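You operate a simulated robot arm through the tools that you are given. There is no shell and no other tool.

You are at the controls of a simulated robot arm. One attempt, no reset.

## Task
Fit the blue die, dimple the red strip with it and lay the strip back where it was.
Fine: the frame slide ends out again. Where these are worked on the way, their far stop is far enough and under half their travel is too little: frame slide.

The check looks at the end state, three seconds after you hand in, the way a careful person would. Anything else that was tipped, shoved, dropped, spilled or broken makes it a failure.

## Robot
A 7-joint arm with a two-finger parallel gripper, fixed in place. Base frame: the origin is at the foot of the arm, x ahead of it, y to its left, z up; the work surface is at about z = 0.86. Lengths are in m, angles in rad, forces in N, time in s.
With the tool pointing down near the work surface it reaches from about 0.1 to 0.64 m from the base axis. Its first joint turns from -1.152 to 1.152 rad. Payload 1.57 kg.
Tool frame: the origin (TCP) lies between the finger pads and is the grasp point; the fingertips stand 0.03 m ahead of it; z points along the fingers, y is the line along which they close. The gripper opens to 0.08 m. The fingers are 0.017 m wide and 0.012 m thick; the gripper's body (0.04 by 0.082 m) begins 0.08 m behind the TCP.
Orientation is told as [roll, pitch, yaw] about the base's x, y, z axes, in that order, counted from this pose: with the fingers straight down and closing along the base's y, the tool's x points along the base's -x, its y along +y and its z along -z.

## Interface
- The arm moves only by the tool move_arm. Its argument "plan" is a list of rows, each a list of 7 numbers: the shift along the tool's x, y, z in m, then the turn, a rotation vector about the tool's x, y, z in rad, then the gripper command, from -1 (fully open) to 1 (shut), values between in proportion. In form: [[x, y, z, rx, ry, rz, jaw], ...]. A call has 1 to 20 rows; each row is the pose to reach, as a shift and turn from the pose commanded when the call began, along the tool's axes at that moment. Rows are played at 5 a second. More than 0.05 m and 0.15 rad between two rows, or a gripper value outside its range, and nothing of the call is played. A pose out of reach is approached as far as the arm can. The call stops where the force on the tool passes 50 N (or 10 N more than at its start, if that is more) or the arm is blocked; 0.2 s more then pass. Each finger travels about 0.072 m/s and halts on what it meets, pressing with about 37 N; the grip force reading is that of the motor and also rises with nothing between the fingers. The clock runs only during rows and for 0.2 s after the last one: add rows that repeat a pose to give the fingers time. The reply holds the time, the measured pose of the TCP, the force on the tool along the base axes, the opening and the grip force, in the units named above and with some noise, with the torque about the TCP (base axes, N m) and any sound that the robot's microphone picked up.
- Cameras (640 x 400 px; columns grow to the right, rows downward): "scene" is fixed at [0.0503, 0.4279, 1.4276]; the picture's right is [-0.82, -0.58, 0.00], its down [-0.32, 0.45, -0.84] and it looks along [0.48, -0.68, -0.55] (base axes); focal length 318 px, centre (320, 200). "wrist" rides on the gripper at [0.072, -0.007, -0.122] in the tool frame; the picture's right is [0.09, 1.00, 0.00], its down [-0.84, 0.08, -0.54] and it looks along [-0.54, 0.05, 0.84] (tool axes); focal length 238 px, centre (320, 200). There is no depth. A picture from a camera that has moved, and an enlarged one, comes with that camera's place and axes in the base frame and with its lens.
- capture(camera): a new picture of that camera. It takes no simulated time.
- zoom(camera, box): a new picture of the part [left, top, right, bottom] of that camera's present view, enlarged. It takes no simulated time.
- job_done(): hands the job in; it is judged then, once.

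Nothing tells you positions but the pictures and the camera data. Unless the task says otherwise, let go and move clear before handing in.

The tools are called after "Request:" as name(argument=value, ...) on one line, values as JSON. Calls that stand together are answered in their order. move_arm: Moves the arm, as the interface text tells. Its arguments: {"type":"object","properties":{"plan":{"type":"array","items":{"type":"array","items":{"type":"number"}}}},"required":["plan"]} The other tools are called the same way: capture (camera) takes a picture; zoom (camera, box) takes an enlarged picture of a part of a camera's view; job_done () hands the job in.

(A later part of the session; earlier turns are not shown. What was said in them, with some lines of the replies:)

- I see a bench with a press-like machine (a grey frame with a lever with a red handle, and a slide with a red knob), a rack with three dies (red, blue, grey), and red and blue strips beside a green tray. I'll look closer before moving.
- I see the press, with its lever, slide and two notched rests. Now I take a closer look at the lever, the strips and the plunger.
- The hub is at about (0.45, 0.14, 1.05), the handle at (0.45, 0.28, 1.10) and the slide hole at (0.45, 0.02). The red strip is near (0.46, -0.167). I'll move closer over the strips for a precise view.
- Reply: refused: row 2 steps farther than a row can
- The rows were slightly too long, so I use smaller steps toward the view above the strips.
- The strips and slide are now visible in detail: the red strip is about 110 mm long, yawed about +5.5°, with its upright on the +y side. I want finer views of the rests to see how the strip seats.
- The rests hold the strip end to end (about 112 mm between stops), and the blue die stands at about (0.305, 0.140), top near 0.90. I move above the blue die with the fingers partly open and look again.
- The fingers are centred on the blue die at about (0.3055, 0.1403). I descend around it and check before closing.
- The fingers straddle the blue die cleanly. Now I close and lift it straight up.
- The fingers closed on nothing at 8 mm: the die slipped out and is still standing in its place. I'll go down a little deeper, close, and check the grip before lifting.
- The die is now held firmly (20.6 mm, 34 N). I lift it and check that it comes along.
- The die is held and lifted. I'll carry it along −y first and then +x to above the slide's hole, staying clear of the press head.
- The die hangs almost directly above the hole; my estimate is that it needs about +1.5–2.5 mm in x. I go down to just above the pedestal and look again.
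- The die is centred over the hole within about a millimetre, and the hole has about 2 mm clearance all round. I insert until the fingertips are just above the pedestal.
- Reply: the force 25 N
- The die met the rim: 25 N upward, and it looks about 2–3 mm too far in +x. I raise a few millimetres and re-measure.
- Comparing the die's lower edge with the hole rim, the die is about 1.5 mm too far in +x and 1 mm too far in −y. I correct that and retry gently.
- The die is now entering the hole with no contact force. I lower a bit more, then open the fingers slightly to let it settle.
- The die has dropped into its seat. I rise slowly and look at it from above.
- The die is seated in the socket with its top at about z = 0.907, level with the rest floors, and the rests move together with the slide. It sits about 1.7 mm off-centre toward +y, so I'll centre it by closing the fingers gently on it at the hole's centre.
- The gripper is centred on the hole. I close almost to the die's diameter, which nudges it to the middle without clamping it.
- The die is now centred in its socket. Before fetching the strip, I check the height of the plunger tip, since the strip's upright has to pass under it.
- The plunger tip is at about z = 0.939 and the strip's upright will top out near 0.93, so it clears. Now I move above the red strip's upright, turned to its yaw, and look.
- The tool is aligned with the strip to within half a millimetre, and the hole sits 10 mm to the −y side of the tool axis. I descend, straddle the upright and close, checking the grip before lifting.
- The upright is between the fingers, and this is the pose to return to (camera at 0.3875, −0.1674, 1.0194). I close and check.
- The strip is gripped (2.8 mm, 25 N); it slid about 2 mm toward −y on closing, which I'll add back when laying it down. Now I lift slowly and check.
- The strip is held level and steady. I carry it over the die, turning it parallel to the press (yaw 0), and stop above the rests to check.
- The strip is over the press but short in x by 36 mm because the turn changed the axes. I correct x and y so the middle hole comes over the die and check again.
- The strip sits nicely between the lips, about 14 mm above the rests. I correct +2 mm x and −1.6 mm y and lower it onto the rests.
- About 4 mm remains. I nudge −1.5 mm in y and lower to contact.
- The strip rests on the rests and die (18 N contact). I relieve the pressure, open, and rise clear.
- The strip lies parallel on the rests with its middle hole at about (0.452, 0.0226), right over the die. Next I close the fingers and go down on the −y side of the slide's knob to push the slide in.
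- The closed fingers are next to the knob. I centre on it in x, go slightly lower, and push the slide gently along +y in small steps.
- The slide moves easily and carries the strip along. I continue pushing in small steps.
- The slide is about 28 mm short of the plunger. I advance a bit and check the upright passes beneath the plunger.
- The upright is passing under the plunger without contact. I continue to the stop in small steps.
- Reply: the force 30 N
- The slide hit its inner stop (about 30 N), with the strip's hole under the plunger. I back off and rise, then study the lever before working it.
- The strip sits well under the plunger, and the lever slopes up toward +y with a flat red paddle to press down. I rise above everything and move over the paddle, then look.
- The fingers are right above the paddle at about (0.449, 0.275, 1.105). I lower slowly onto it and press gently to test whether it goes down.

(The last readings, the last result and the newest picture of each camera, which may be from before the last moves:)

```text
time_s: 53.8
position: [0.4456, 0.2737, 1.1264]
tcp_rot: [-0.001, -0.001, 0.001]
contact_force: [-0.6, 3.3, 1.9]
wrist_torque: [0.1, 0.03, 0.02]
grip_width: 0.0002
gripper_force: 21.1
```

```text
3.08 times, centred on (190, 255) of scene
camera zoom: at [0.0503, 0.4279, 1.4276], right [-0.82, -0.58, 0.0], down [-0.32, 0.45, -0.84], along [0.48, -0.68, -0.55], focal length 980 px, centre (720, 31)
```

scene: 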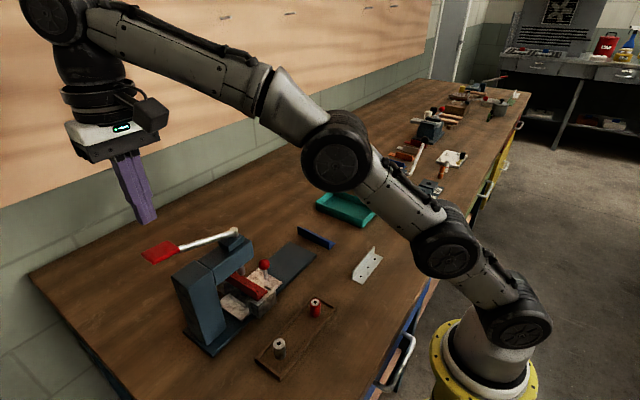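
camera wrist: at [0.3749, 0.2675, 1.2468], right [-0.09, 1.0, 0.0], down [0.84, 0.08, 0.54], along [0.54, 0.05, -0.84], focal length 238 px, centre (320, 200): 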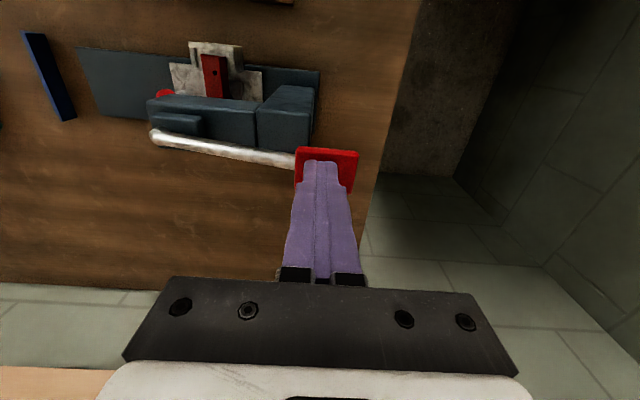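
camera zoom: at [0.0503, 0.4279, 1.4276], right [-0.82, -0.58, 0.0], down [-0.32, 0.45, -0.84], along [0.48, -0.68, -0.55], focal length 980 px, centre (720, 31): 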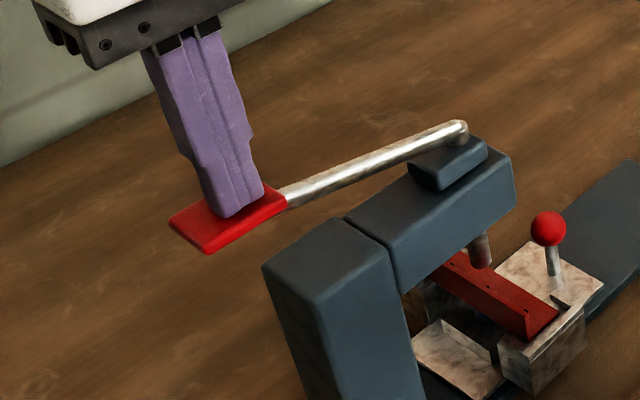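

The lever goes down easily under light force, so pressing is right. I continue pressing along the arc and watch the force.

Request:
move_arm(plan=[[-0.002, 0.002, 0.006, 0, 0, 0, 1], [-0.002, 0.003, 0.012, 0, 0, 0, 1], [-0.002, 0.004, 0.018, 0, 0, 0, 1], [-0.002, 0.005, 0.024, 0, 0, 0, 1], [-0.002, 0.006, 0.03, 0, 0, 0, 1], [-0.002, 0.006, 0.036, 0, 0, 0, 1], [-0.002, 0.006, 0.042, 0, 0, 0, 1], [-0.002, 0.006, 0.042, 0, 0, 0, 1]])

Request:
capture(camera="wrist")

Request:
zoom(camera="scene", box=[100, 190, 280, 320])

```text
time_s: 55.6
position: [0.4477, 0.2815, 1.0849]
tcp_rot: [0.0, -0.003, 0.001]
contact_force: [5.7, 3.5, 4.4]
wrist_torque: [0.03, -0.11, 0.04]
grip_width: 0.0
gripper_force: 21.2
```

```text
taken
camera wrist: at [0.3759, 0.2744, 1.2054], right [-0.09, 1.0, 0.0], down [0.84, 0.08, 0.54], along [0.54, 0.05, -0.84], focal length 238 px, centre (320, 200)
```

wrist: 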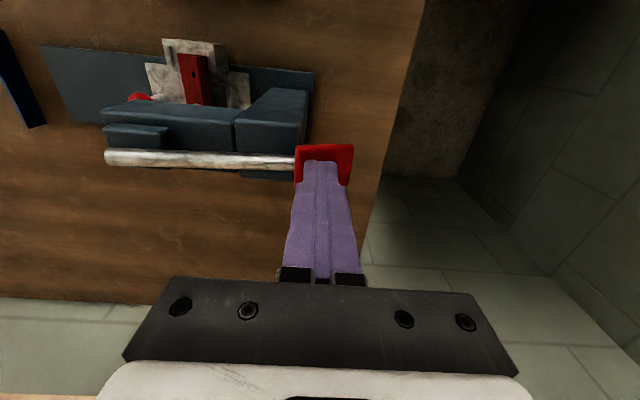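

```text
3.08 times, centred on (190, 255) of scene
camera zoom: at [0.0504, 0.428, 1.4276], right [-0.82, -0.58, 0.0], down [-0.32, 0.45, -0.84], along [0.48, -0.68, -0.55], focal length 980 px, centre (720, 31)
```

zoom: 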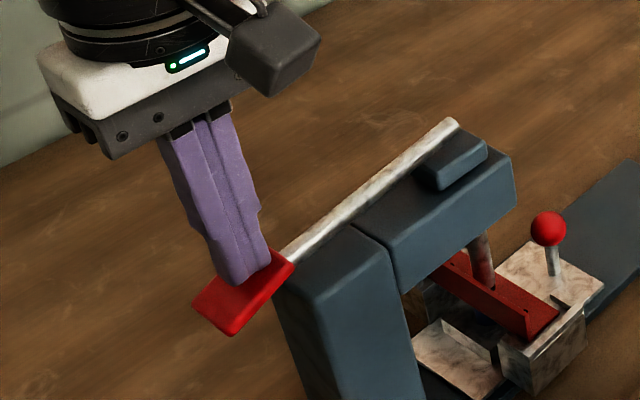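

The plunger is descending toward the strip. I keep pressing down in small steps.

Request:
move_arm(plan=[[-0.001, 0.0, 0.005, 0, 0, 0, 1], [-0.001, -0.001, 0.01, 0, 0, 0, 1], [-0.001, -0.002, 0.015, 0, 0, 0, 1], [-0.001, -0.003, 0.02, 0, 0, 0, 1], [-0.001, -0.004, 0.025, 0, 0, 0, 1], [-0.001, -0.005, 0.03, 0, 0, 0, 1], [-0.001, -0.005, 0.03, 0, 0, 0, 1]])

Request:
zoom(camera="scene", box=[100, 190, 280, 320])

Request:
zoom(camera="scene", box=[225, 245, 305, 305])

```text
time_s: 56.7
position: [0.4488, 0.2813, 1.0747]
tcp_rot: [0.019, -0.016, 0.003]
contact_force: [-3.2, 0.2, 7.2]
wrist_torque: [-0.05, 0.14, -0.05]
grip_width: 0.0
gripper_force: 21.7
stopped in row 5: the force on the tool passed its limit at 53 N (the readings are from after the stop); the commanded pose is now the measured one
```

```text
3.08 times, centred on (190, 255) of scene
camera zoom: at [0.0501, 0.4278, 1.4276], right [-0.82, -0.58, 0.0], down [-0.32, 0.45, -0.84], along [0.48, -0.68, -0.55], focal length 980 px, centre (720, 31)
```

zoom: 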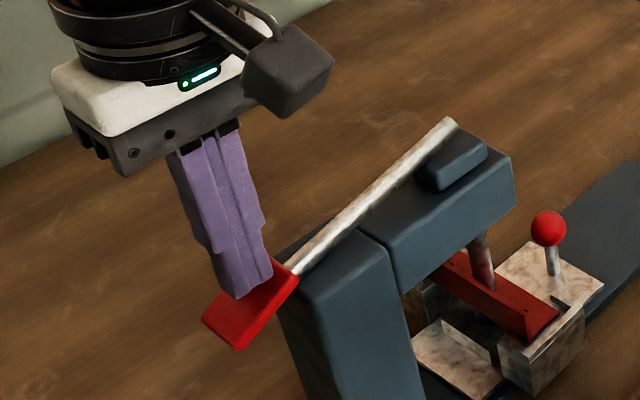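

```text
6.67 times, centred on (265, 275) of scene
camera zoom: at [0.0501, 0.4278, 1.4276], right [-0.82, -0.58, 0.0], down [-0.32, 0.45, -0.84], along [0.48, -0.68, -0.55], focal length 2123 px, centre (687, -300)
```

zoom: 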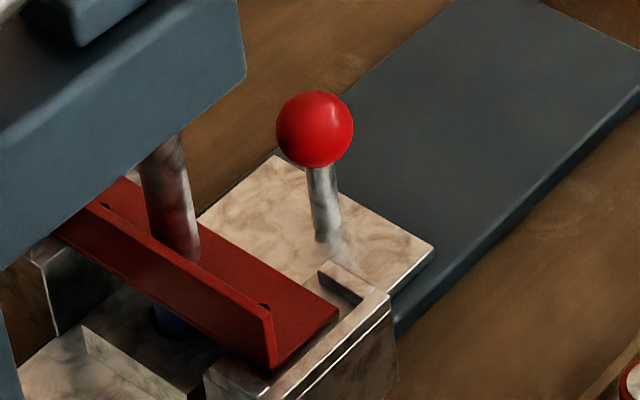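

The plunger met the strip and the force rose to about 53 N. I press again more slowly to see whether it is at its stop or the dimple needs more travel.

Request:
move_arm(plan=[[0, 0, 0.001, 0, 0, 0, 1], [0, 0, 0.002, 0, 0, 0, 1], [0, 0, 0.003, 0, 0, 0, 1], [0, 0, 0.004, 0, 0, 0, 1], [0, 0, 0.005, 0, 0, 0, 1], [0, 0, 0.006, 0, 0, 0, 1], [0, 0, 0.007, 0, 0, 0, 1], [0, 0, 0.008, 0, 0, 0, 1], [0, 0, 0.009, 0, 0, 0, 1], [0, 0, 0.01, 0, 0, 0, 1]])

Request:
zoom(camera="scene", box=[225, 245, 305, 305])

Request:
zoom(camera="scene", box=[100, 190, 280, 320])

```text
time_s: 58.9
position: [0.4502, 0.2819, 1.0738]
tcp_rot: [0.028, -0.035, 0.004]
contact_force: [-2.1, 0.7, 7.0]
wrist_torque: [-0.02, 0.12, -0.02]
grip_width: 0.0
gripper_force: 21.8
stopped in row 10: the force on the tool passed its limit at 50 N (the readings are from after the stop); the commanded pose is now the measured one
```

```text
6.67 times, centred on (265, 275) of scene
camera zoom: at [0.0502, 0.4279, 1.4276], right [-0.82, -0.58, 0.0], down [-0.32, 0.45, -0.84], along [0.48, -0.68, -0.55], focal length 2123 px, centre (687, -300)
```

zoom: 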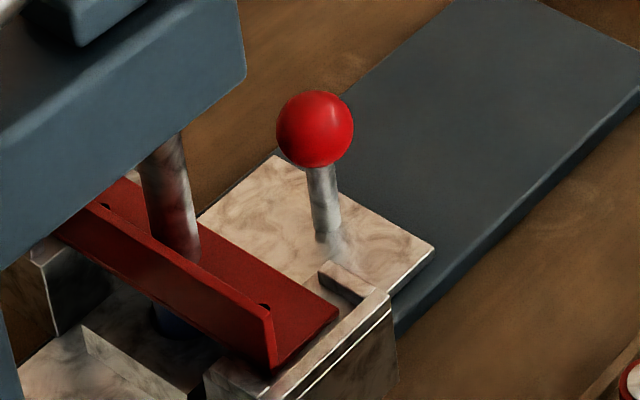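

```text
3.08 times, centred on (190, 255) of scene
camera zoom: at [0.0502, 0.4279, 1.4276], right [-0.82, -0.58, 0.0], down [-0.32, 0.45, -0.84], along [0.48, -0.68, -0.55], focal length 980 px, centre (720, 31)
```

zoom: 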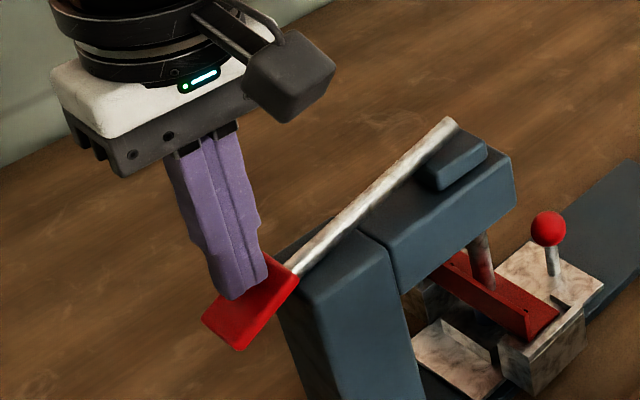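

The lever is against a firm stop with the plunger down on the strip. I rise slowly and see whether the lever springs back.

Request:
move_arm(plan=[[0, 0, -0.01, 0, 0, 0, 1], [0, 0, -0.02, 0, 0, 0, 1], [0, 0, -0.03, 0, 0, 0, 1], [0, 0, -0.045, 0, 0, 0, 1], [0, 0, -0.06, 0, 0, 0, 1], [0, 0, -0.08, 0, 0, 0, 1], [0, 0, -0.1, 0, 0, 0, 1], [0, 0, -0.11, 0, 0, 0, 1], [0, 0, -0.11, 0, 0, 0, 1]])

Request:
zoom(camera="scene", box=[100, 190, 280, 320])

Request:
zoom(camera="scene", box=[225, 245, 305, 305])

Request:
capture(camera="wrist")

```text
time_s: 60.9
position: [0.4479, 0.2785, 1.1827]
tcp_rot: [0.027, -0.032, 0.003]
contact_force: [-0.1, -0.1, 0.5]
wrist_torque: [0.01, -0.02, -0.01]
grip_width: 0.0
gripper_force: 21.2
```

```text
3.08 times, centred on (190, 255) of scene
camera zoom: at [0.0503, 0.4279, 1.4276], right [-0.82, -0.58, 0.0], down [-0.32, 0.45, -0.84], along [0.48, -0.68, -0.55], focal length 980 px, centre (720, 31)
```

zoom: 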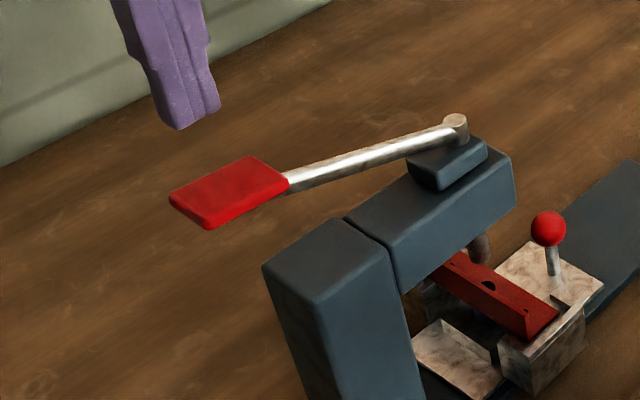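

```text
6.67 times, centred on (265, 275) of scene
camera zoom: at [0.0503, 0.4279, 1.4276], right [-0.82, -0.58, 0.0], down [-0.32, 0.45, -0.84], along [0.48, -0.68, -0.55], focal length 2123 px, centre (687, -300)
```

zoom: 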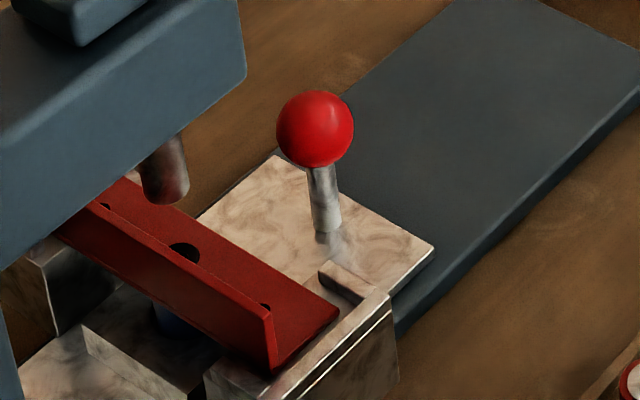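

```text
taken
camera wrist: at [0.3717, 0.2688, 1.3005], right [-0.1, 1.0, 0.02], down [0.82, 0.07, 0.57], along [0.57, 0.07, -0.82], focal length 238 px, centre (320, 200)
```

wrist: 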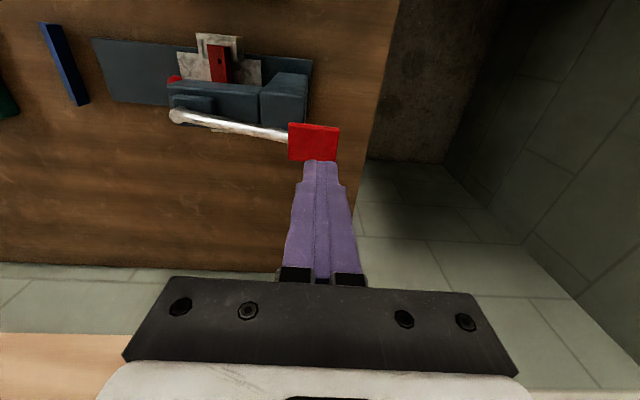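

The lever sprang back and the strip's middle hole is now visibly dimpled. Next I pull the slide out by its knob: I move over to −y, straighten the tool and tilt it so the gripper body stays clear of the press head.

Request:
move_arm(plan=[[0, -0.045, -0.008, 0.01, 0.01, 0, 1], [0, -0.09, -0.009, 0.02, 0.02, 0, 1], [-0.002, -0.135, -0.01, 0.02, 0.03, 0, 1], [-0.002, -0.18, -0.01, 0.0, 0.032, 0, 0.6], [-0.0026, -0.22, -0.01, -0.08, 0.032, 0, 0.15], [-0.0026, -0.25, -0.01, -0.16, 0.032, 0, 0.15], [-0.0026, -0.26, -0.01, -0.24, 0.032, 0, 0.15], [-0.0026, -0.26, -0.01, -0.32, 0.032, 0, 0.15], [-0.0026, -0.26, -0.01, -0.32, 0.032, 0, 0.15]])

Request:
capture(camera="wrist")

Request:
capture(camera="scene")

```text
time_s: 62.9
position: [0.4523, 0.0183, 1.1844]
tcp_rot: [0.348, -0.002, 0.008]
contact_force: [0.7, 0.2, -0.2]
wrist_torque: [0.02, -0.01, -0.01]
grip_width: 0.034
gripper_force: 0.1
```

```text
taken
camera wrist: at [0.3802, -0.0287, 1.297], right [-0.1, 0.94, 0.34], down [0.84, -0.1, 0.54], along [0.54, 0.34, -0.77], focal length 238 px, centre (320, 200)
```

wrist: 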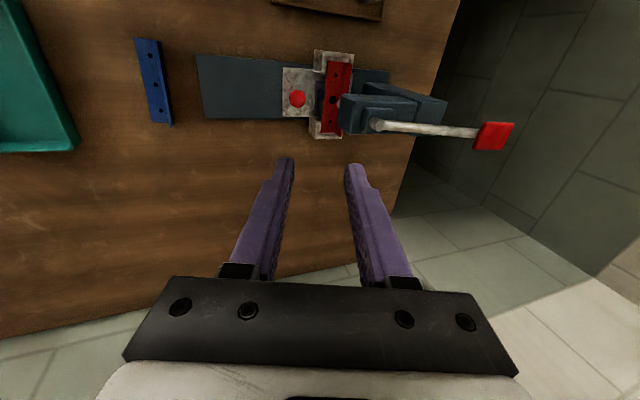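

```text
taken
```

scene: 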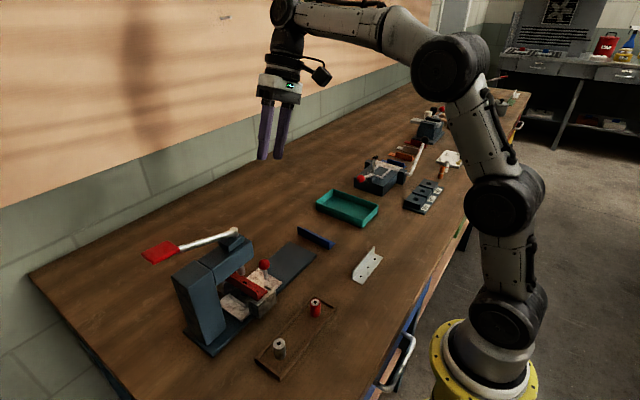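

The tool is tilted 0.35 rad as planned. I approach the knob along the tilted axis and pause short of it to check.

Request:
move_arm(plan=[[0.001, -0.02, 0.02, 0, 0, 0, 0.15], [0.0018, -0.032, 0.06, 0, 0, 0, 0.15], [0.0018, -0.032, 0.1, 0, 0, 0, 0.15], [0.0018, -0.032, 0.14, 0, 0, 0, 0.15], [0.0018, -0.032, 0.18, 0, 0, 0, 0.15], [0.0018, -0.032, 0.215, 0, 0, 0, 0.15], [0.0018, -0.032, 0.215, 0, 0, 0, 0.15]])

Request:
capture(camera="wrist")

Request:
zoom(camera="scene", box=[205, 205, 325, 300])

```text
time_s: 64.5
position: [0.4499, 0.0642, 0.9719]
tcp_rot: [0.344, -0.002, 0.007]
contact_force: [-0.5, 0.5, -0.3]
wrist_torque: [-0.03, 0.0, -0.03]
grip_width: 0.0337
gripper_force: 0.1
```

```text
taken
camera wrist: at [0.3776, 0.0154, 1.0834], right [-0.1, 0.94, 0.34], down [0.84, -0.1, 0.54], along [0.54, 0.34, -0.77], focal length 238 px, centre (320, 200)
```

wrist: 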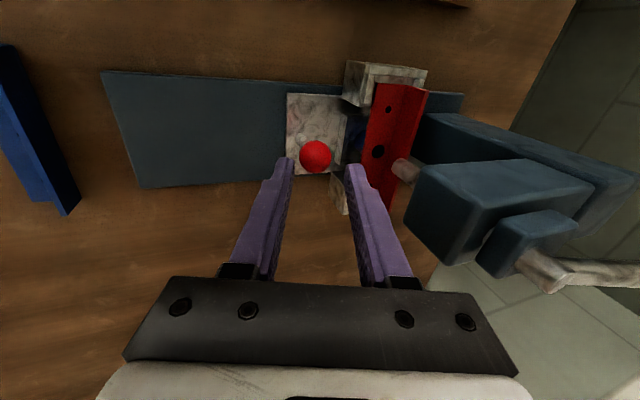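

```text
4.21 times, centred on (265, 252) of scene
camera zoom: at [0.0503, 0.4279, 1.4276], right [-0.82, -0.58, 0.0], down [-0.32, 0.45, -0.84], along [0.48, -0.68, -0.55], focal length 1341 px, centre (552, -21)
```

zoom: 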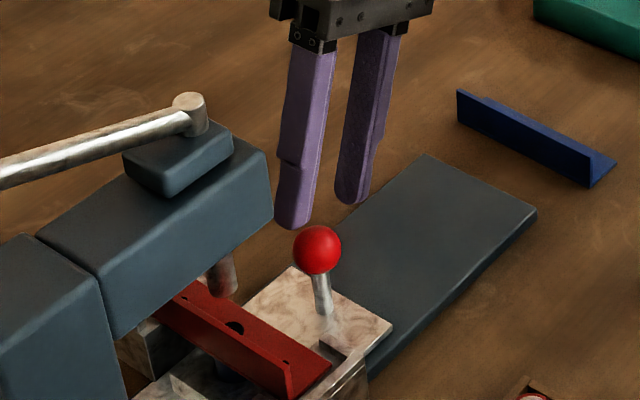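

The knob is centred between the fingers, about 3 mm toward −y. I advance until the fingertips straddle it.

Request:
move_arm(plan=[[0, -0.003, 0.012, 0, 0, 0, 0.15], [0, -0.003, 0.024, 0, 0, 0, 0.15], [0, -0.003, 0.034, 0, 0, 0, 0.15], [0, -0.003, 0.04, 0, 0, 0, 0.15], [0, -0.003, 0.04, 0, 0, 0, 0.15]])

Request:
capture(camera="wrist")

Request:
zoom(camera="scene", box=[205, 205, 325, 300])

```text
time_s: 65.7
position: [0.4491, 0.0725, 0.9343]
tcp_rot: [0.347, 0.0, 0.009]
contact_force: [0.3, -0.3, -0.1]
wrist_torque: [0.0, 0.0, 0.0]
grip_width: 0.0341
gripper_force: 0.0
```

```text
taken
camera wrist: at [0.3781, 0.025, 1.0455], right [-0.1, 0.94, 0.34], down [0.84, -0.1, 0.54], along [0.54, 0.34, -0.77], focal length 238 px, centre (320, 200)
```

wrist: 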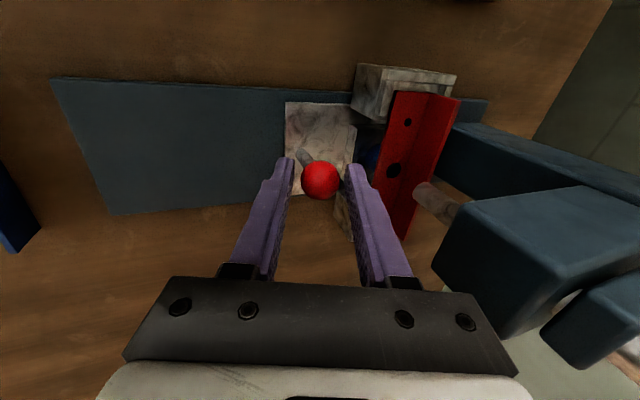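

```text
4.21 times, centred on (265, 252) of scene
camera zoom: at [0.0503, 0.4279, 1.4276], right [-0.82, -0.58, 0.0], down [-0.32, 0.45, -0.84], along [0.48, -0.68, -0.55], focal length 1341 px, centre (552, -21)
```

zoom: 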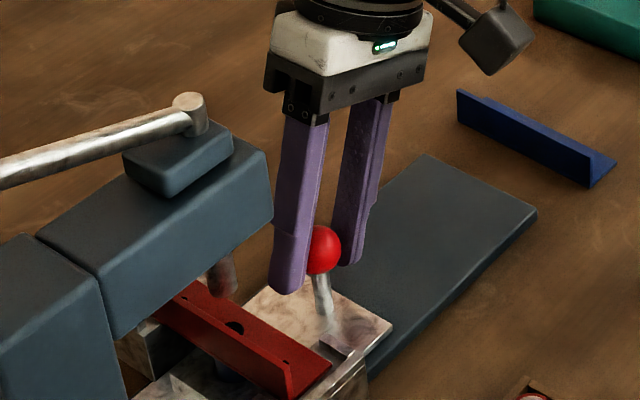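

The knob sits between the fingertips. I narrow the jaw to a loose fit and draw the slide out along −y in slow small steps.

Request:
move_arm(plan=[[0, 0, 0, 0, 0, 0, 0.3], [0, -0.0028, -0.001, 0, 0, 0, 0.33], [0, -0.0066, -0.0024, 0, 0, 0, 0.33], [0, -0.0113, -0.0041, 0, 0, 0, 0.33], [0, -0.0169, -0.0061, 0, 0, 0, 0.33], [0, -0.0226, -0.0082, 0, 0, 0, 0.33], [0, -0.0282, -0.0102, 0, 0, 0, 0.33], [0, -0.0338, -0.0123, 0, 0, 0, 0.33], [0, -0.0395, -0.0143, 0, 0, 0, 0.33], [0, -0.0451, -0.0164, 0, 0, 0, 0.33], [0, -0.0508, -0.0184, 0, 0, 0, 0.33], [0, -0.0564, -0.0205, 0, 0, 0, 0.33], [0, -0.0564, -0.0205, 0, 0, 0, 0.33]])

Request:
zoom(camera="scene", box=[205, 205, 325, 300])

Request:
capture(camera="wrist")

```text
time_s: 68.5
position: [0.4501, 0.012, 0.934]
tcp_rot: [0.344, -0.001, 0.009]
contact_force: [-1.0, 1.5, 1.4]
wrist_torque: [0.02, 0.01, 0.04]
grip_width: 0.0284
gripper_force: 1.1
```

```text
4.21 times, centred on (265, 252) of scene
camera zoom: at [0.0503, 0.4279, 1.4276], right [-0.82, -0.58, 0.0], down [-0.32, 0.45, -0.84], along [0.48, -0.68, -0.55], focal length 1341 px, centre (552, -21)
```

zoom: 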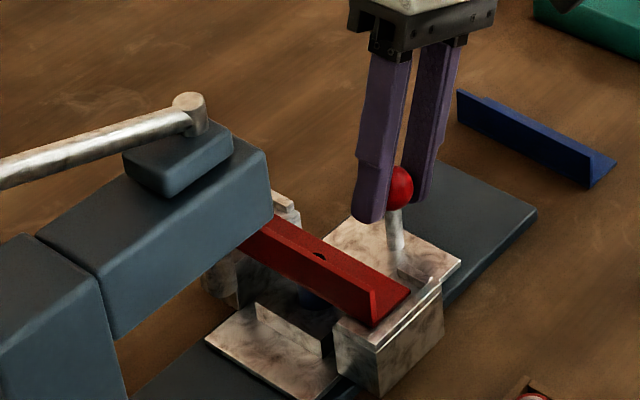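

```text
taken
camera wrist: at [0.3784, -0.0359, 1.0461], right [-0.1, 0.94, 0.34], down [0.84, -0.1, 0.54], along [0.54, 0.34, -0.77], focal length 238 px, centre (320, 200)
```

wrist: 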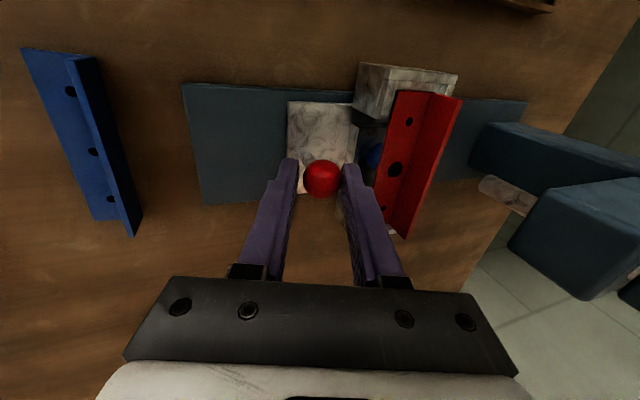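

The slide is coming out with the strip in place. I continue to the outer stop.

Request:
move_arm(plan=[[0, -0.0047, -0.0017, 0, 0, 0, 0.33], [0, -0.0103, -0.0037, 0, 0, 0, 0.33], [0, -0.016, -0.0058, 0, 0, 0, 0.33], [0, -0.0216, -0.0078, 0, 0, 0, 0.33], [0, -0.0273, -0.0099, 0, 0, 0, 0.33], [0, -0.0329, -0.0119, 0, 0, 0, 0.33], [0, -0.0385, -0.014, 0, 0, 0, 0.33], [0, -0.0442, -0.016, 0, 0, 0, 0.33], [0, -0.0489, -0.0177, 0, 0, 0, 0.33], [0, -0.0536, -0.0194, 0, 0, 0, 0.33], [0, -0.0564, -0.0205, 0, 0, 0, 0.33], [0, -0.0592, -0.0215, 0, 0, 0, 0.33], [0, -0.062, -0.0225, 0, 0, 0, 0.33], [0, -0.062, -0.0225, 0, 0, 0, 0.33]])

Request:
zoom(camera="scene", box=[205, 205, 325, 300])

Request:
capture(camera="wrist")

```text
time_s: 71.5
position: [0.45, -0.0525, 0.9343]
tcp_rot: [0.347, 0.002, 0.009]
contact_force: [-1.1, 12.8, 0.9]
wrist_torque: [0.05, 0.01, 0.03]
grip_width: 0.0371
gripper_force: 5.6
```

```text
4.21 times, centred on (265, 252) of scene
camera zoom: at [0.0503, 0.4282, 1.4275], right [-0.82, -0.58, 0.0], down [-0.32, 0.45, -0.84], along [0.48, -0.68, -0.55], focal length 1341 px, centre (552, -21)
```

zoom: 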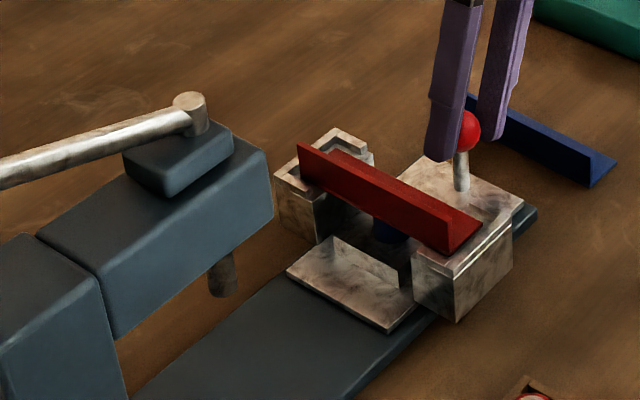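

```text
taken
camera wrist: at [0.3785, -0.1016, 1.0455], right [-0.1, 0.94, 0.34], down [0.84, -0.1, 0.54], along [0.54, 0.34, -0.77], focal length 238 px, centre (320, 200)
```

wrist: 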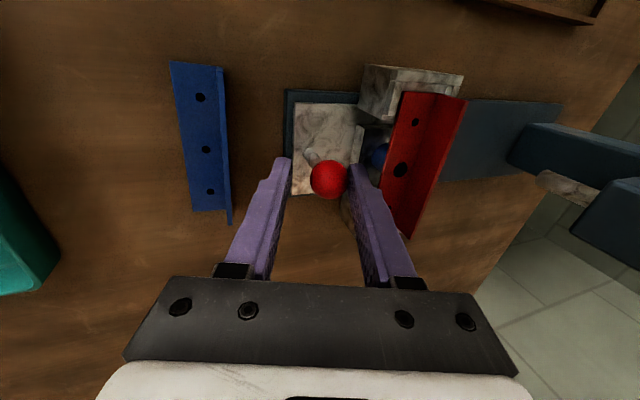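

The slide is at its outer stop (13 N). I ease off, open a little, withdraw along the tool axis and straighten the tool.

Request:
move_arm(plan=[[0, 0.0025, 0.001, 0, 0, 0, 0.2], [0, 0.003, 0.001, 0, 0, 0, 0.1], [0, 0.003, -0.01, 0, 0, 0, 0.1], [0, 0.003, -0.04, 0, 0, 0, 0.1], [0, 0.003, -0.07, 0, 0, 0, 0.1], [0, 0.003, -0.1, 0.06, 0, 0, 0.1], [0, 0.003, -0.12, 0.16, 0, 0, 0.1], [0, 0.003, -0.12, 0.26, 0, 0, 0.1], [0, 0.003, -0.12, 0.346, 0, 0, 0.3], [0, 0.003, -0.12, 0.346, 0, 0, 0.4], [0, 0.003, -0.12, 0.346, 0, 0, 0.4]])

Request:
capture(camera="wrist")

Request:
zoom(camera="scene", box=[225, 215, 325, 295])

```text
time_s: 73.9
position: [0.4495, -0.0912, 1.0478]
tcp_rot: [-0.001, 0.0, 0.009]
contact_force: [-0.5, 1.4, -0.6]
wrist_torque: [0.0, 0.0, 0.03]
grip_width: 0.0242
gripper_force: 0.1
```

```text
taken
camera wrist: at [0.3775, -0.0983, 1.1685], right [-0.1, 0.99, 0.0], down [0.84, 0.09, 0.54], along [0.54, 0.05, -0.84], focal length 238 px, centre (320, 200)
```

wrist: 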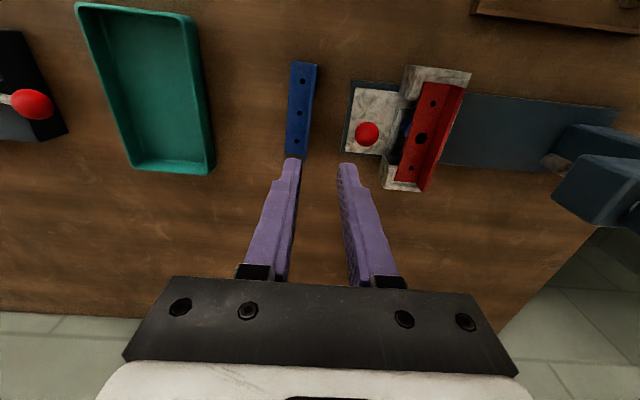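

```text
5.00 times, centred on (275, 255) of scene
camera zoom: at [0.0503, 0.4279, 1.4276], right [-0.82, -0.58, 0.0], down [-0.32, 0.45, -0.84], along [0.48, -0.68, -0.55], focal length 1592 px, centre (545, -75)
```

zoom: 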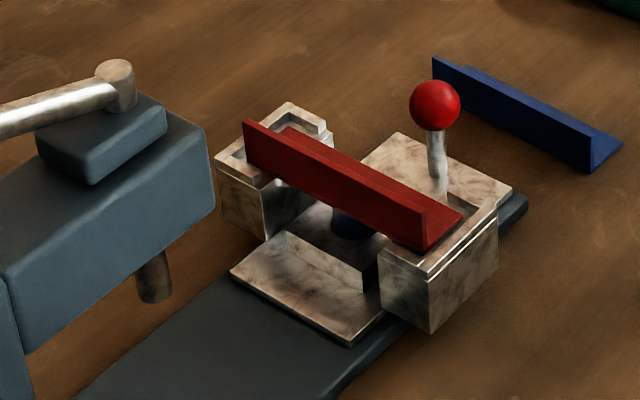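

The slide is fully out and the dimpled strip lies undisturbed on the rests. I move over the strip's upright to pick it up again.

Request:
move_arm(plan=[[0, 0.045, 0, 0, 0, 0.009, 0.4], [0, 0.09, 0, 0, 0, 0.009, 0.4], [-0.002, 0.1257, 0, 0, 0, 0.009, 0.4], [-0.002, 0.1257, 0.03, 0, 0, 0.009, 0.4], [-0.002, 0.1257, 0.04, 0, 0, 0.009, 0.4], [-0.002, 0.1257, 0.04, 0, 0, 0.009, 0.4]])

Request:
zoom(camera="wrist", box=[240, 70, 400, 230])

Request:
zoom(camera="scene", box=[225, 215, 325, 295])

```text
time_s: 75.3
position: [0.4501, 0.036, 1.0077]
tcp_rot: [-0.001, -0.001, 0.0]
contact_force: [-0.4, 0.2, -0.5]
wrist_torque: [-0.02, 0.0, -0.02]
grip_width: 0.024
gripper_force: 0.0
```

```text
2.50 times, centred on (320, 150) of wrist
camera zoom: at [0.378, 0.0304, 1.1274], right [-0.09, 1.0, 0.0], down [0.84, 0.08, 0.54], along [0.54, 0.05, -0.84], focal length 596 px, centre (320, 325)
```

zoom: 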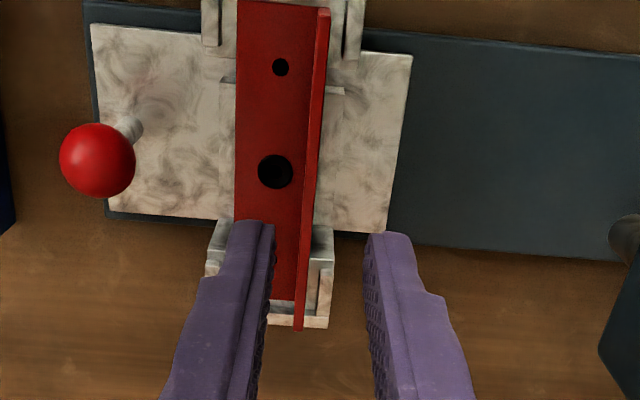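

```text
5.00 times, centred on (275, 255) of scene
camera zoom: at [0.0503, 0.4279, 1.4276], right [-0.82, -0.58, 0.0], down [-0.32, 0.45, -0.84], along [0.48, -0.68, -0.55], focal length 1592 px, centre (545, -75)
```

zoom: 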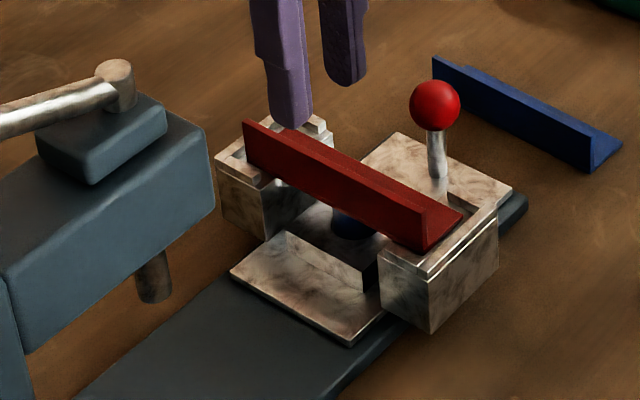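

The strip's holes are parallel to the tool with the dimple 16.8 mm off the axis; I need 13.4 mm for the upright to be central. I shift accordingly and descend around the upright.

Request:
move_arm(plan=[[-0.0026, -0.0034, 0.015, 0, 0, 0, 0.4], [-0.0026, -0.0034, 0.035, 0, 0, 0, 0.4], [-0.0026, -0.0034, 0.05, 0, 0, 0, 0.4], [-0.0026, -0.0034, 0.0585, 0, 0, 0, 0.4], [-0.0026, -0.0034, 0.0585, 0, 0, 0, 0.4]])

Request:
zoom(camera="wrist", box=[240, 70, 400, 230])

Request:
zoom(camera="scene", box=[225, 215, 325, 295])

```text
time_s: 76.5
position: [0.4538, 0.0302, 0.9483]
tcp_rot: [0.002, -0.001, 0.001]
contact_force: [0.4, 0.2, 0.2]
wrist_torque: [0.01, -0.02, 0.01]
grip_width: 0.0238
gripper_force: 0.0
```

```text
2.50 times, centred on (320, 150) of wrist
camera zoom: at [0.3824, 0.0251, 1.0701], right [-0.09, 1.0, 0.0], down [0.84, 0.08, 0.54], along [0.54, 0.05, -0.84], focal length 596 px, centre (320, 325)
```

zoom: 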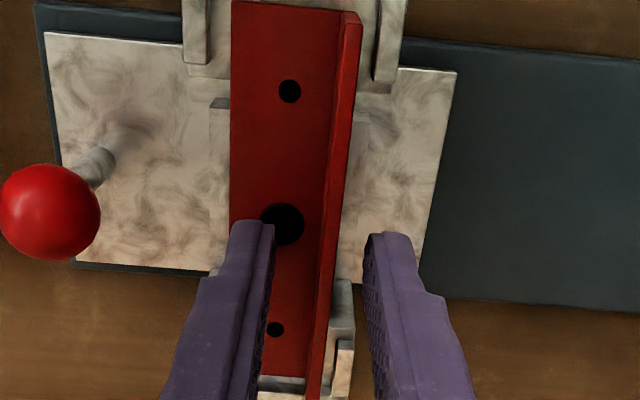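

```text
5.00 times, centred on (275, 255) of scene
camera zoom: at [0.0503, 0.4279, 1.4276], right [-0.82, -0.58, 0.0], down [-0.32, 0.45, -0.84], along [0.48, -0.68, -0.55], focal length 1592 px, centre (545, -75)
```

zoom: 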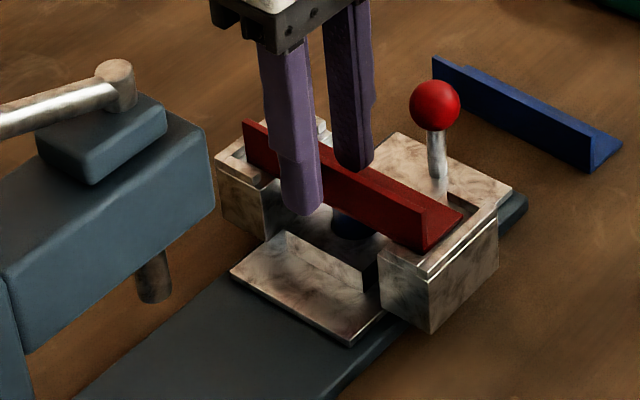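

The tool ended about 2 mm off (+x, −y). I correct so the upright is central, then close.

Request:
move_arm(plan=[[0.0023, 0.0017, 0.0, 0, 0, 0, 0.4], [0.0023, 0.0017, 0.001, 0, 0, 0, 0.4], [0.0023, 0.0017, 0.001, 0, 0, 0, 0.4]])

Request:
zoom(camera="wrist", box=[240, 70, 400, 230])

```text
time_s: 77.3
position: [0.4511, 0.0327, 0.947]
tcp_rot: [0.001, 0.001, 0.0]
contact_force: [-1.0, 0.0, -0.2]
wrist_torque: [-0.03, 0.0, 0.02]
grip_width: 0.0239
gripper_force: 0.0
```

```text
2.50 times, centred on (320, 150) of wrist
camera zoom: at [0.3797, 0.0266, 1.0691], right [-0.09, 1.0, 0.0], down [0.84, 0.08, 0.54], along [0.54, 0.05, -0.84], focal length 596 px, centre (320, 325)
```

zoom: 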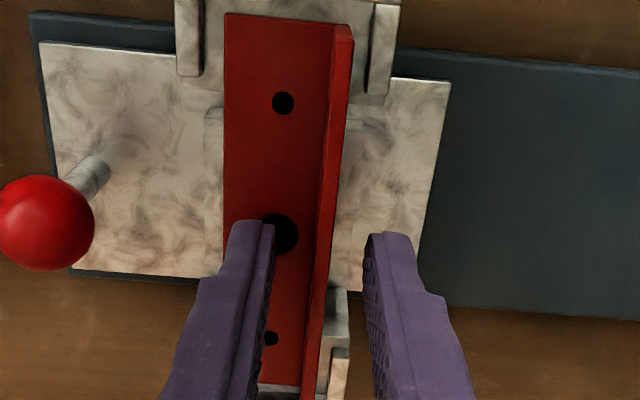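

The hole appears exactly where it did when I last held the strip. I close and lift slowly.

Request:
move_arm(plan=[[0, 0, 0, 0, 0, 0, 0.7], [0, 0, 0, 0, 0, 0, 1], [0, 0, 0, 0, 0, 0, 1], [0, 0, -0.003, 0, 0, 0, 1], [0, 0, -0.008, 0, 0, 0, 1], [0, 0, -0.02, 0, 0, 0, 1], [0, 0, -0.04, 0, 0, 0, 1], [0, 0, -0.06, 0, 0, 0, 1], [0, 0, -0.06, 0, 0, 0, 1]])

Request:
zoom(camera="wrist", box=[240, 70, 400, 230])

Request:
zoom(camera="scene", box=[225, 195, 325, 295])

```text
time_s: 79.3
position: [0.4509, 0.0323, 1.0089]
tcp_rot: [0.0, -0.002, 0.002]
contact_force: [0.5, -0.7, -0.3]
wrist_torque: [-0.01, -0.02, 0.0]
grip_width: 0.0028
gripper_force: 24.2
```

```text
2.50 times, centred on (320, 150) of wrist
camera zoom: at [0.3794, 0.0257, 1.1305], right [-0.09, 1.0, 0.0], down [0.84, 0.08, 0.54], along [0.54, 0.05, -0.84], focal length 596 px, centre (320, 325)
```

zoom: 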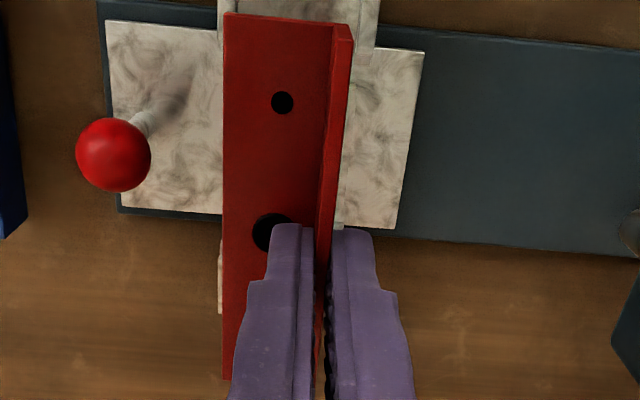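

```text
4.00 times, centred on (275, 245) of scene
camera zoom: at [0.0503, 0.4279, 1.4276], right [-0.82, -0.58, 0.0], down [-0.32, 0.45, -0.84], along [0.48, -0.68, -0.55], focal length 1274 px, centre (500, 20)
```

zoom: 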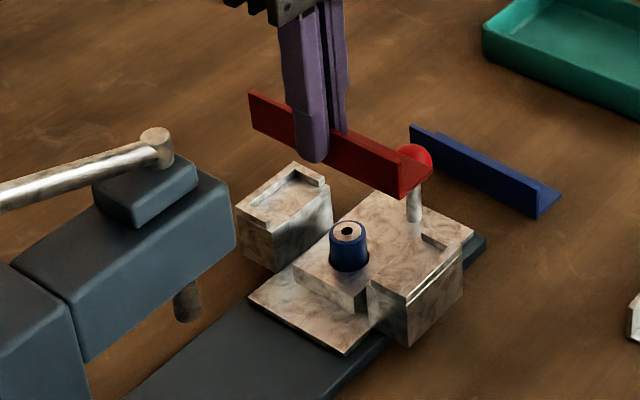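

The strip is held exactly as before and the die stays in its socket. I carry it back over its original spot, turning it back to its 5.6° yaw.

Request:
move_arm(plan=[[-0.001, -0.04, 0, 0, 0, -0.01, 1], [-0.002, -0.08, 0, 0, 0, -0.03, 1], [-0.004, -0.12, 0, 0, 0, -0.06, 1], [-0.006, -0.16, 0, 0, 0, -0.09, 1], [-0.0069, -0.1841, 0, 0, 0, -0.097, 1], [-0.0069, -0.1841, 0.03, 0, 0, -0.097, 1], [-0.0069, -0.1841, 0.06, 0, 0, -0.097, 1], [-0.0069, -0.1841, 0.085, 0, 0, -0.097, 1], [-0.0069, -0.1841, 0.085, 0, 0, -0.097, 1]])

Request:
zoom(camera="wrist", box=[250, 100, 390, 230])

Request:
zoom(camera="scene", box=[290, 210, 350, 255])

```text
time_s: 81.3
position: [0.458, -0.1523, 0.9229]
tcp_rot: [0.0, 0.0, 0.096]
contact_force: [0.0, -0.2, -0.6]
wrist_torque: [0.0, -0.01, -0.02]
grip_width: 0.0031
gripper_force: 23.8
```

```text
3.08 times, centred on (320, 165) of wrist
camera zoom: at [0.3873, -0.166, 1.0438], right [-0.19, 0.98, 0.0], down [0.82, 0.16, 0.54], along [0.53, 0.1, -0.84], focal length 733 px, centre (320, 308)
```

zoom: 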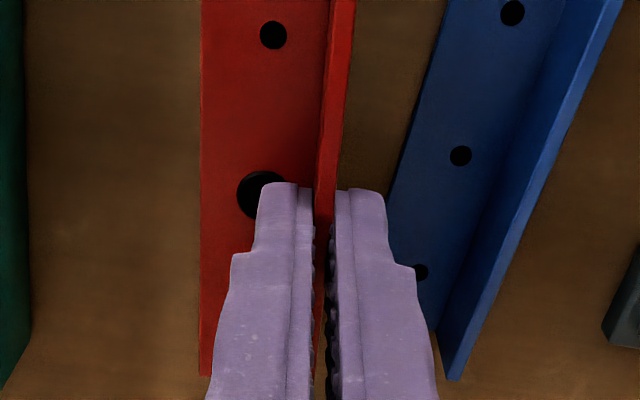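

```text
8.89 times, centred on (320, 232) of scene
camera zoom: at [0.0503, 0.4279, 1.4276], right [-0.82, -0.58, 0.0], down [-0.32, 0.45, -0.84], along [0.48, -0.68, -0.55], focal length 2830 px, centre (320, -89)
```

zoom: 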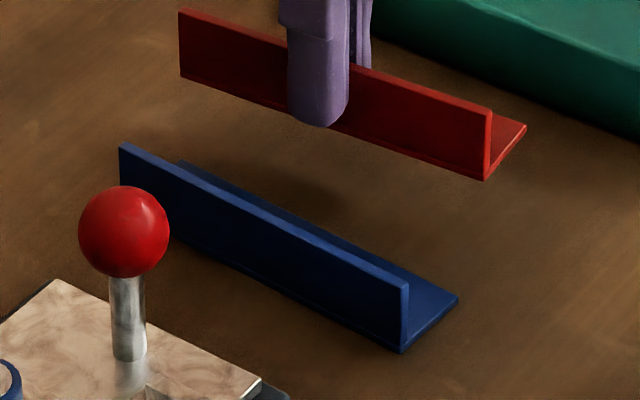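

The strip hovers 25 mm above its old place. I lower it nearly to the table and compare with the starting picture.

Request:
move_arm(plan=[[0, 0.0006, 0.01, 0, 0, 0, 1], [0, 0.0006, 0.017, 0, 0, 0, 1], [0, 0.0006, 0.0205, 0, 0, 0, 1], [0, 0.0006, 0.0205, 0, 0, 0, 1]])

Request:
zoom(camera="scene", box=[290, 210, 350, 255])

Request:
zoom(camera="wrist", box=[250, 100, 390, 230])

```text
time_s: 82.3
position: [0.4582, -0.1524, 0.9018]
tcp_rot: [0.0, 0.001, 0.096]
contact_force: [-0.5, -0.2, -0.1]
wrist_torque: [0.03, -0.02, -0.05]
grip_width: 0.0031
gripper_force: 24.2
```

```text
8.89 times, centred on (320, 232) of scene
camera zoom: at [0.0503, 0.4279, 1.4276], right [-0.82, -0.58, 0.0], down [-0.32, 0.45, -0.84], along [0.48, -0.68, -0.55], focal length 2830 px, centre (320, -89)
```

zoom: 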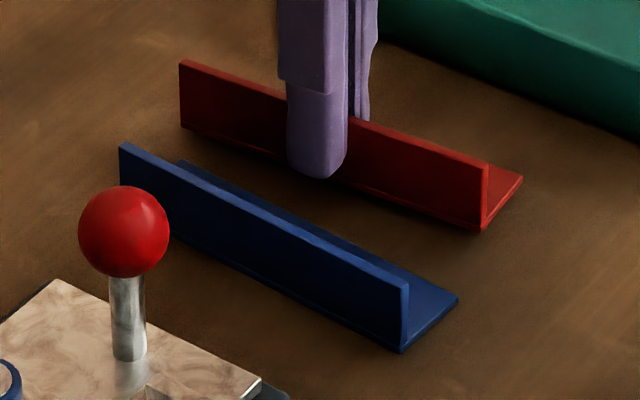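

```text
3.08 times, centred on (320, 165) of wrist
camera zoom: at [0.3876, -0.1658, 1.0236], right [-0.19, 0.98, 0.0], down [0.82, 0.16, 0.54], along [0.53, 0.1, -0.84], focal length 733 px, centre (320, 308)
```

zoom: 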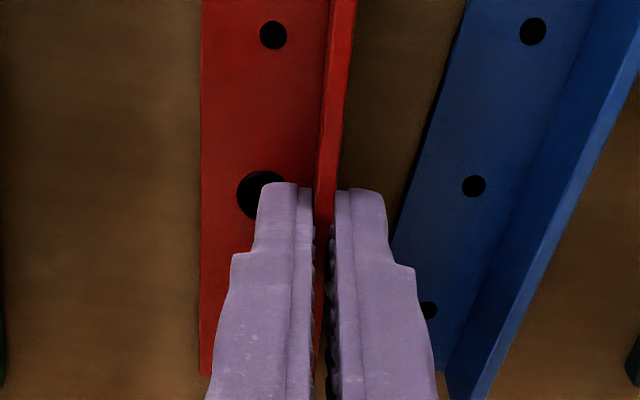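

The picture matches the original except for about 4 mm of height. I lower to contact, then release.

Request:
move_arm(plan=[[0, 0, 0.0015, 0, 0, 0, 1], [0, 0, 0.003, 0, 0, 0, 1], [0, 0, 0.0045, 0, 0, 0, 1], [0, 0, 0.0045, 0, 0, 0, 1]])

Request:
zoom(camera="scene", box=[290, 210, 350, 255])

```text
time_s: 83.3
position: [0.4568, -0.1511, 0.899]
tcp_rot: [-0.001, 0.001, 0.097]
contact_force: [-0.1, 0.1, -1.1]
wrist_torque: [0.03, -0.02, 0.0]
grip_width: 0.0029
gripper_force: 24.2
```

```text
8.89 times, centred on (320, 232) of scene
camera zoom: at [0.0503, 0.4279, 1.4276], right [-0.82, -0.58, 0.0], down [-0.32, 0.45, -0.84], along [0.48, -0.68, -0.55], focal length 2830 px, centre (320, -89)
```

zoom: 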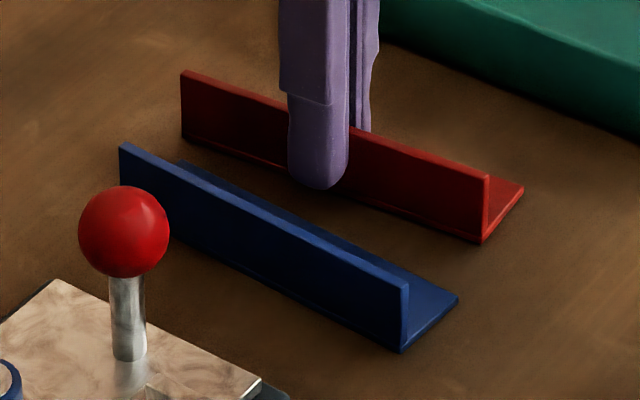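

About 1 mm remains. I lower the last bit, then open and rise.

Request:
move_arm(plan=[[0, 0, 0.0008, 0, 0, 0, 1], [0, 0, 0.0015, 0, 0, 0, 1], [0, 0, 0.0015, 0, 0, 0, 1]])

Request:
zoom(camera="scene", box=[290, 210, 350, 255])

```text
time_s: 84.1
position: [0.4568, -0.1517, 0.8969]
tcp_rot: [-0.004, -0.002, 0.098]
contact_force: [-3.7, 1.7, 9.9]
wrist_torque: [-0.01, 0.41, -0.03]
grip_width: 0.0027
gripper_force: 24.3
```

```text
8.89 times, centred on (320, 232) of scene
camera zoom: at [0.0501, 0.428, 1.4276], right [-0.82, -0.58, 0.0], down [-0.32, 0.45, -0.84], along [0.48, -0.68, -0.55], focal length 2830 px, centre (320, -89)
```

zoom: 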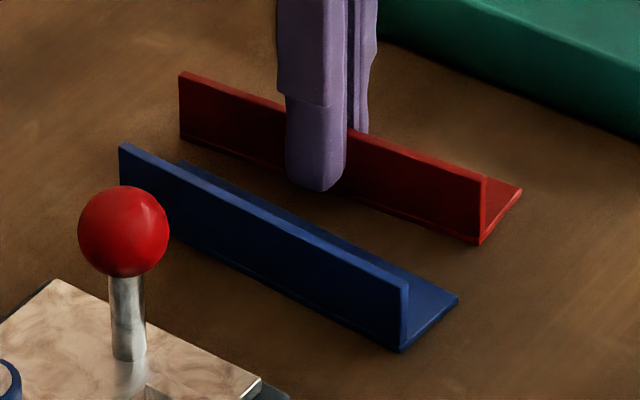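

The strip is on the table and matches the original picture. I open the fingers and rise straight up.

Request:
move_arm(plan=[[0, 0, -0.0007, 0, 0, 0, 1], [0, 0, -0.0007, 0, 0, 0, 0.7], [0, 0, -0.0007, 0, 0, 0, 0.4], [0, 0, -0.0007, 0, 0, 0, 0.4], [0, 0, -0.02, 0, 0, 0, 0.4], [0, 0, -0.05, 0, 0, 0, 0.4], [0, 0, -0.09, 0, 0, 0, 0.4], [0.04, 0, -0.12, 0, 0, 0, 0.4], [0.08, 0, -0.15, 0, 0, 0, 0.4], [0.1, 0, -0.15, 0, 0, 0, 0.4], [0.1, 0, -0.15, 0, 0, 0, 0.4]])

Request:
zoom(camera="scene", box=[290, 210, 350, 255])

Request:
zoom(camera="wrist", box=[250, 100, 390, 230])

Request:
capture(camera="scene")

Request:
zoom(camera="scene", box=[220, 210, 340, 300])

```text
time_s: 86.5
position: [0.3571, -0.1615, 1.0473]
tcp_rot: [0.0, -0.003, 0.095]
contact_force: [0.4, 0.0, 0.3]
wrist_torque: [-0.01, 0.02, -0.03]
grip_width: 0.0241
gripper_force: 0.1
```

```text
8.89 times, centred on (320, 232) of scene
camera zoom: at [0.0503, 0.4279, 1.4276], right [-0.82, -0.58, 0.0], down [-0.32, 0.45, -0.84], along [0.48, -0.68, -0.55], focal length 2830 px, centre (320, -89)
```

zoom: 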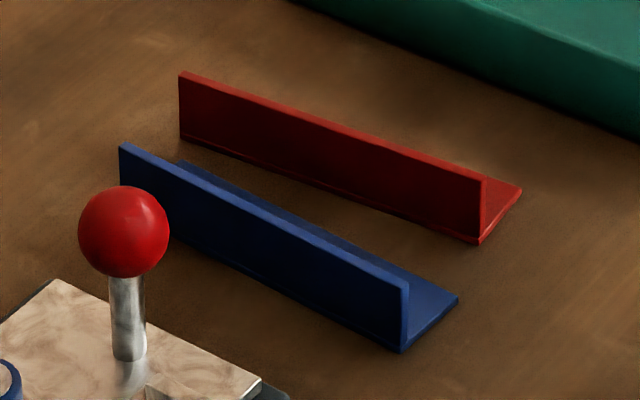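

```text
3.08 times, centred on (320, 165) of wrist
camera zoom: at [0.288, -0.1737, 1.1684], right [-0.19, 0.98, 0.0], down [0.82, 0.16, 0.54], along [0.53, 0.1, -0.84], focal length 733 px, centre (320, 308)
```

zoom: 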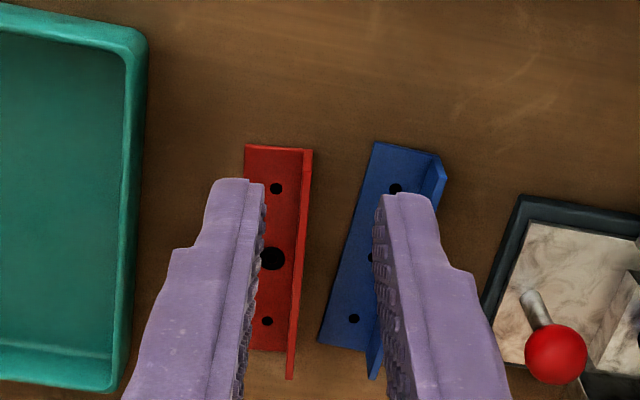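

```text
taken
```

scene: 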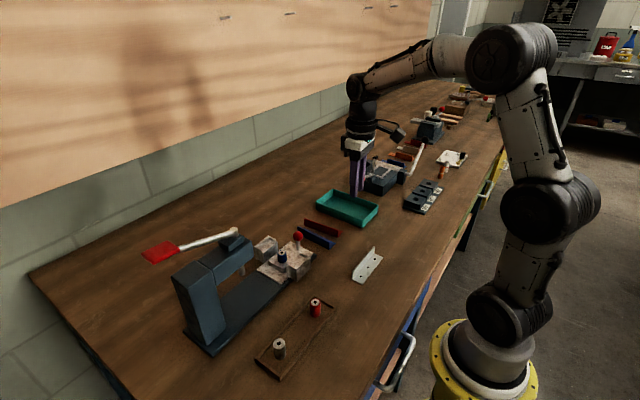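

```text
4.44 times, centred on (280, 255) of scene
camera zoom: at [0.0503, 0.4279, 1.4276], right [-0.82, -0.58, 0.0], down [-0.32, 0.45, -0.84], along [0.48, -0.68, -0.55], focal length 1415 px, centre (498, -44)
```

zoom: 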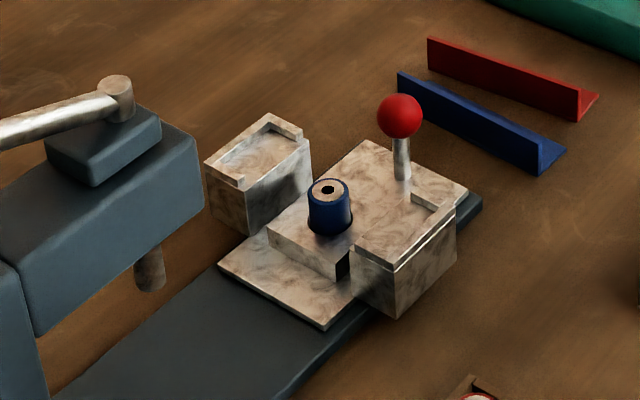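

The red strip is back at its starting place with a dimpled middle hole. The blue die is in its socket, the slide is fully out, the lever is up and nothing else has moved. I'm clear of everything, so I hand in.

Request:
job_done()

```text
The job is handed in.
```

The job is handed in. The red strip is dimpled at its middle hole and back in its original place and angle, within about a millimetre by the camera.

- **Die:** the blue die is seated upright in the slide's socket. I left it there, since you asked for it to be fitted.
- **Slide:** I pushed it to its inner stop for the press, then drew it back to its outer stop. The knob is where it started.
- **Lever:** I pressed it to a firm stop at about 50 N and it sprang back up by itself.
- **Slips along the way:** my first grip on the blue die closed on nothing. While seating the die, I touched the socket rim at about 25 N. Both were corrected, and nothing was tipped or shoved out of place.

I did not measure the depth of the dimple; I judged it from the visibly widened hole.
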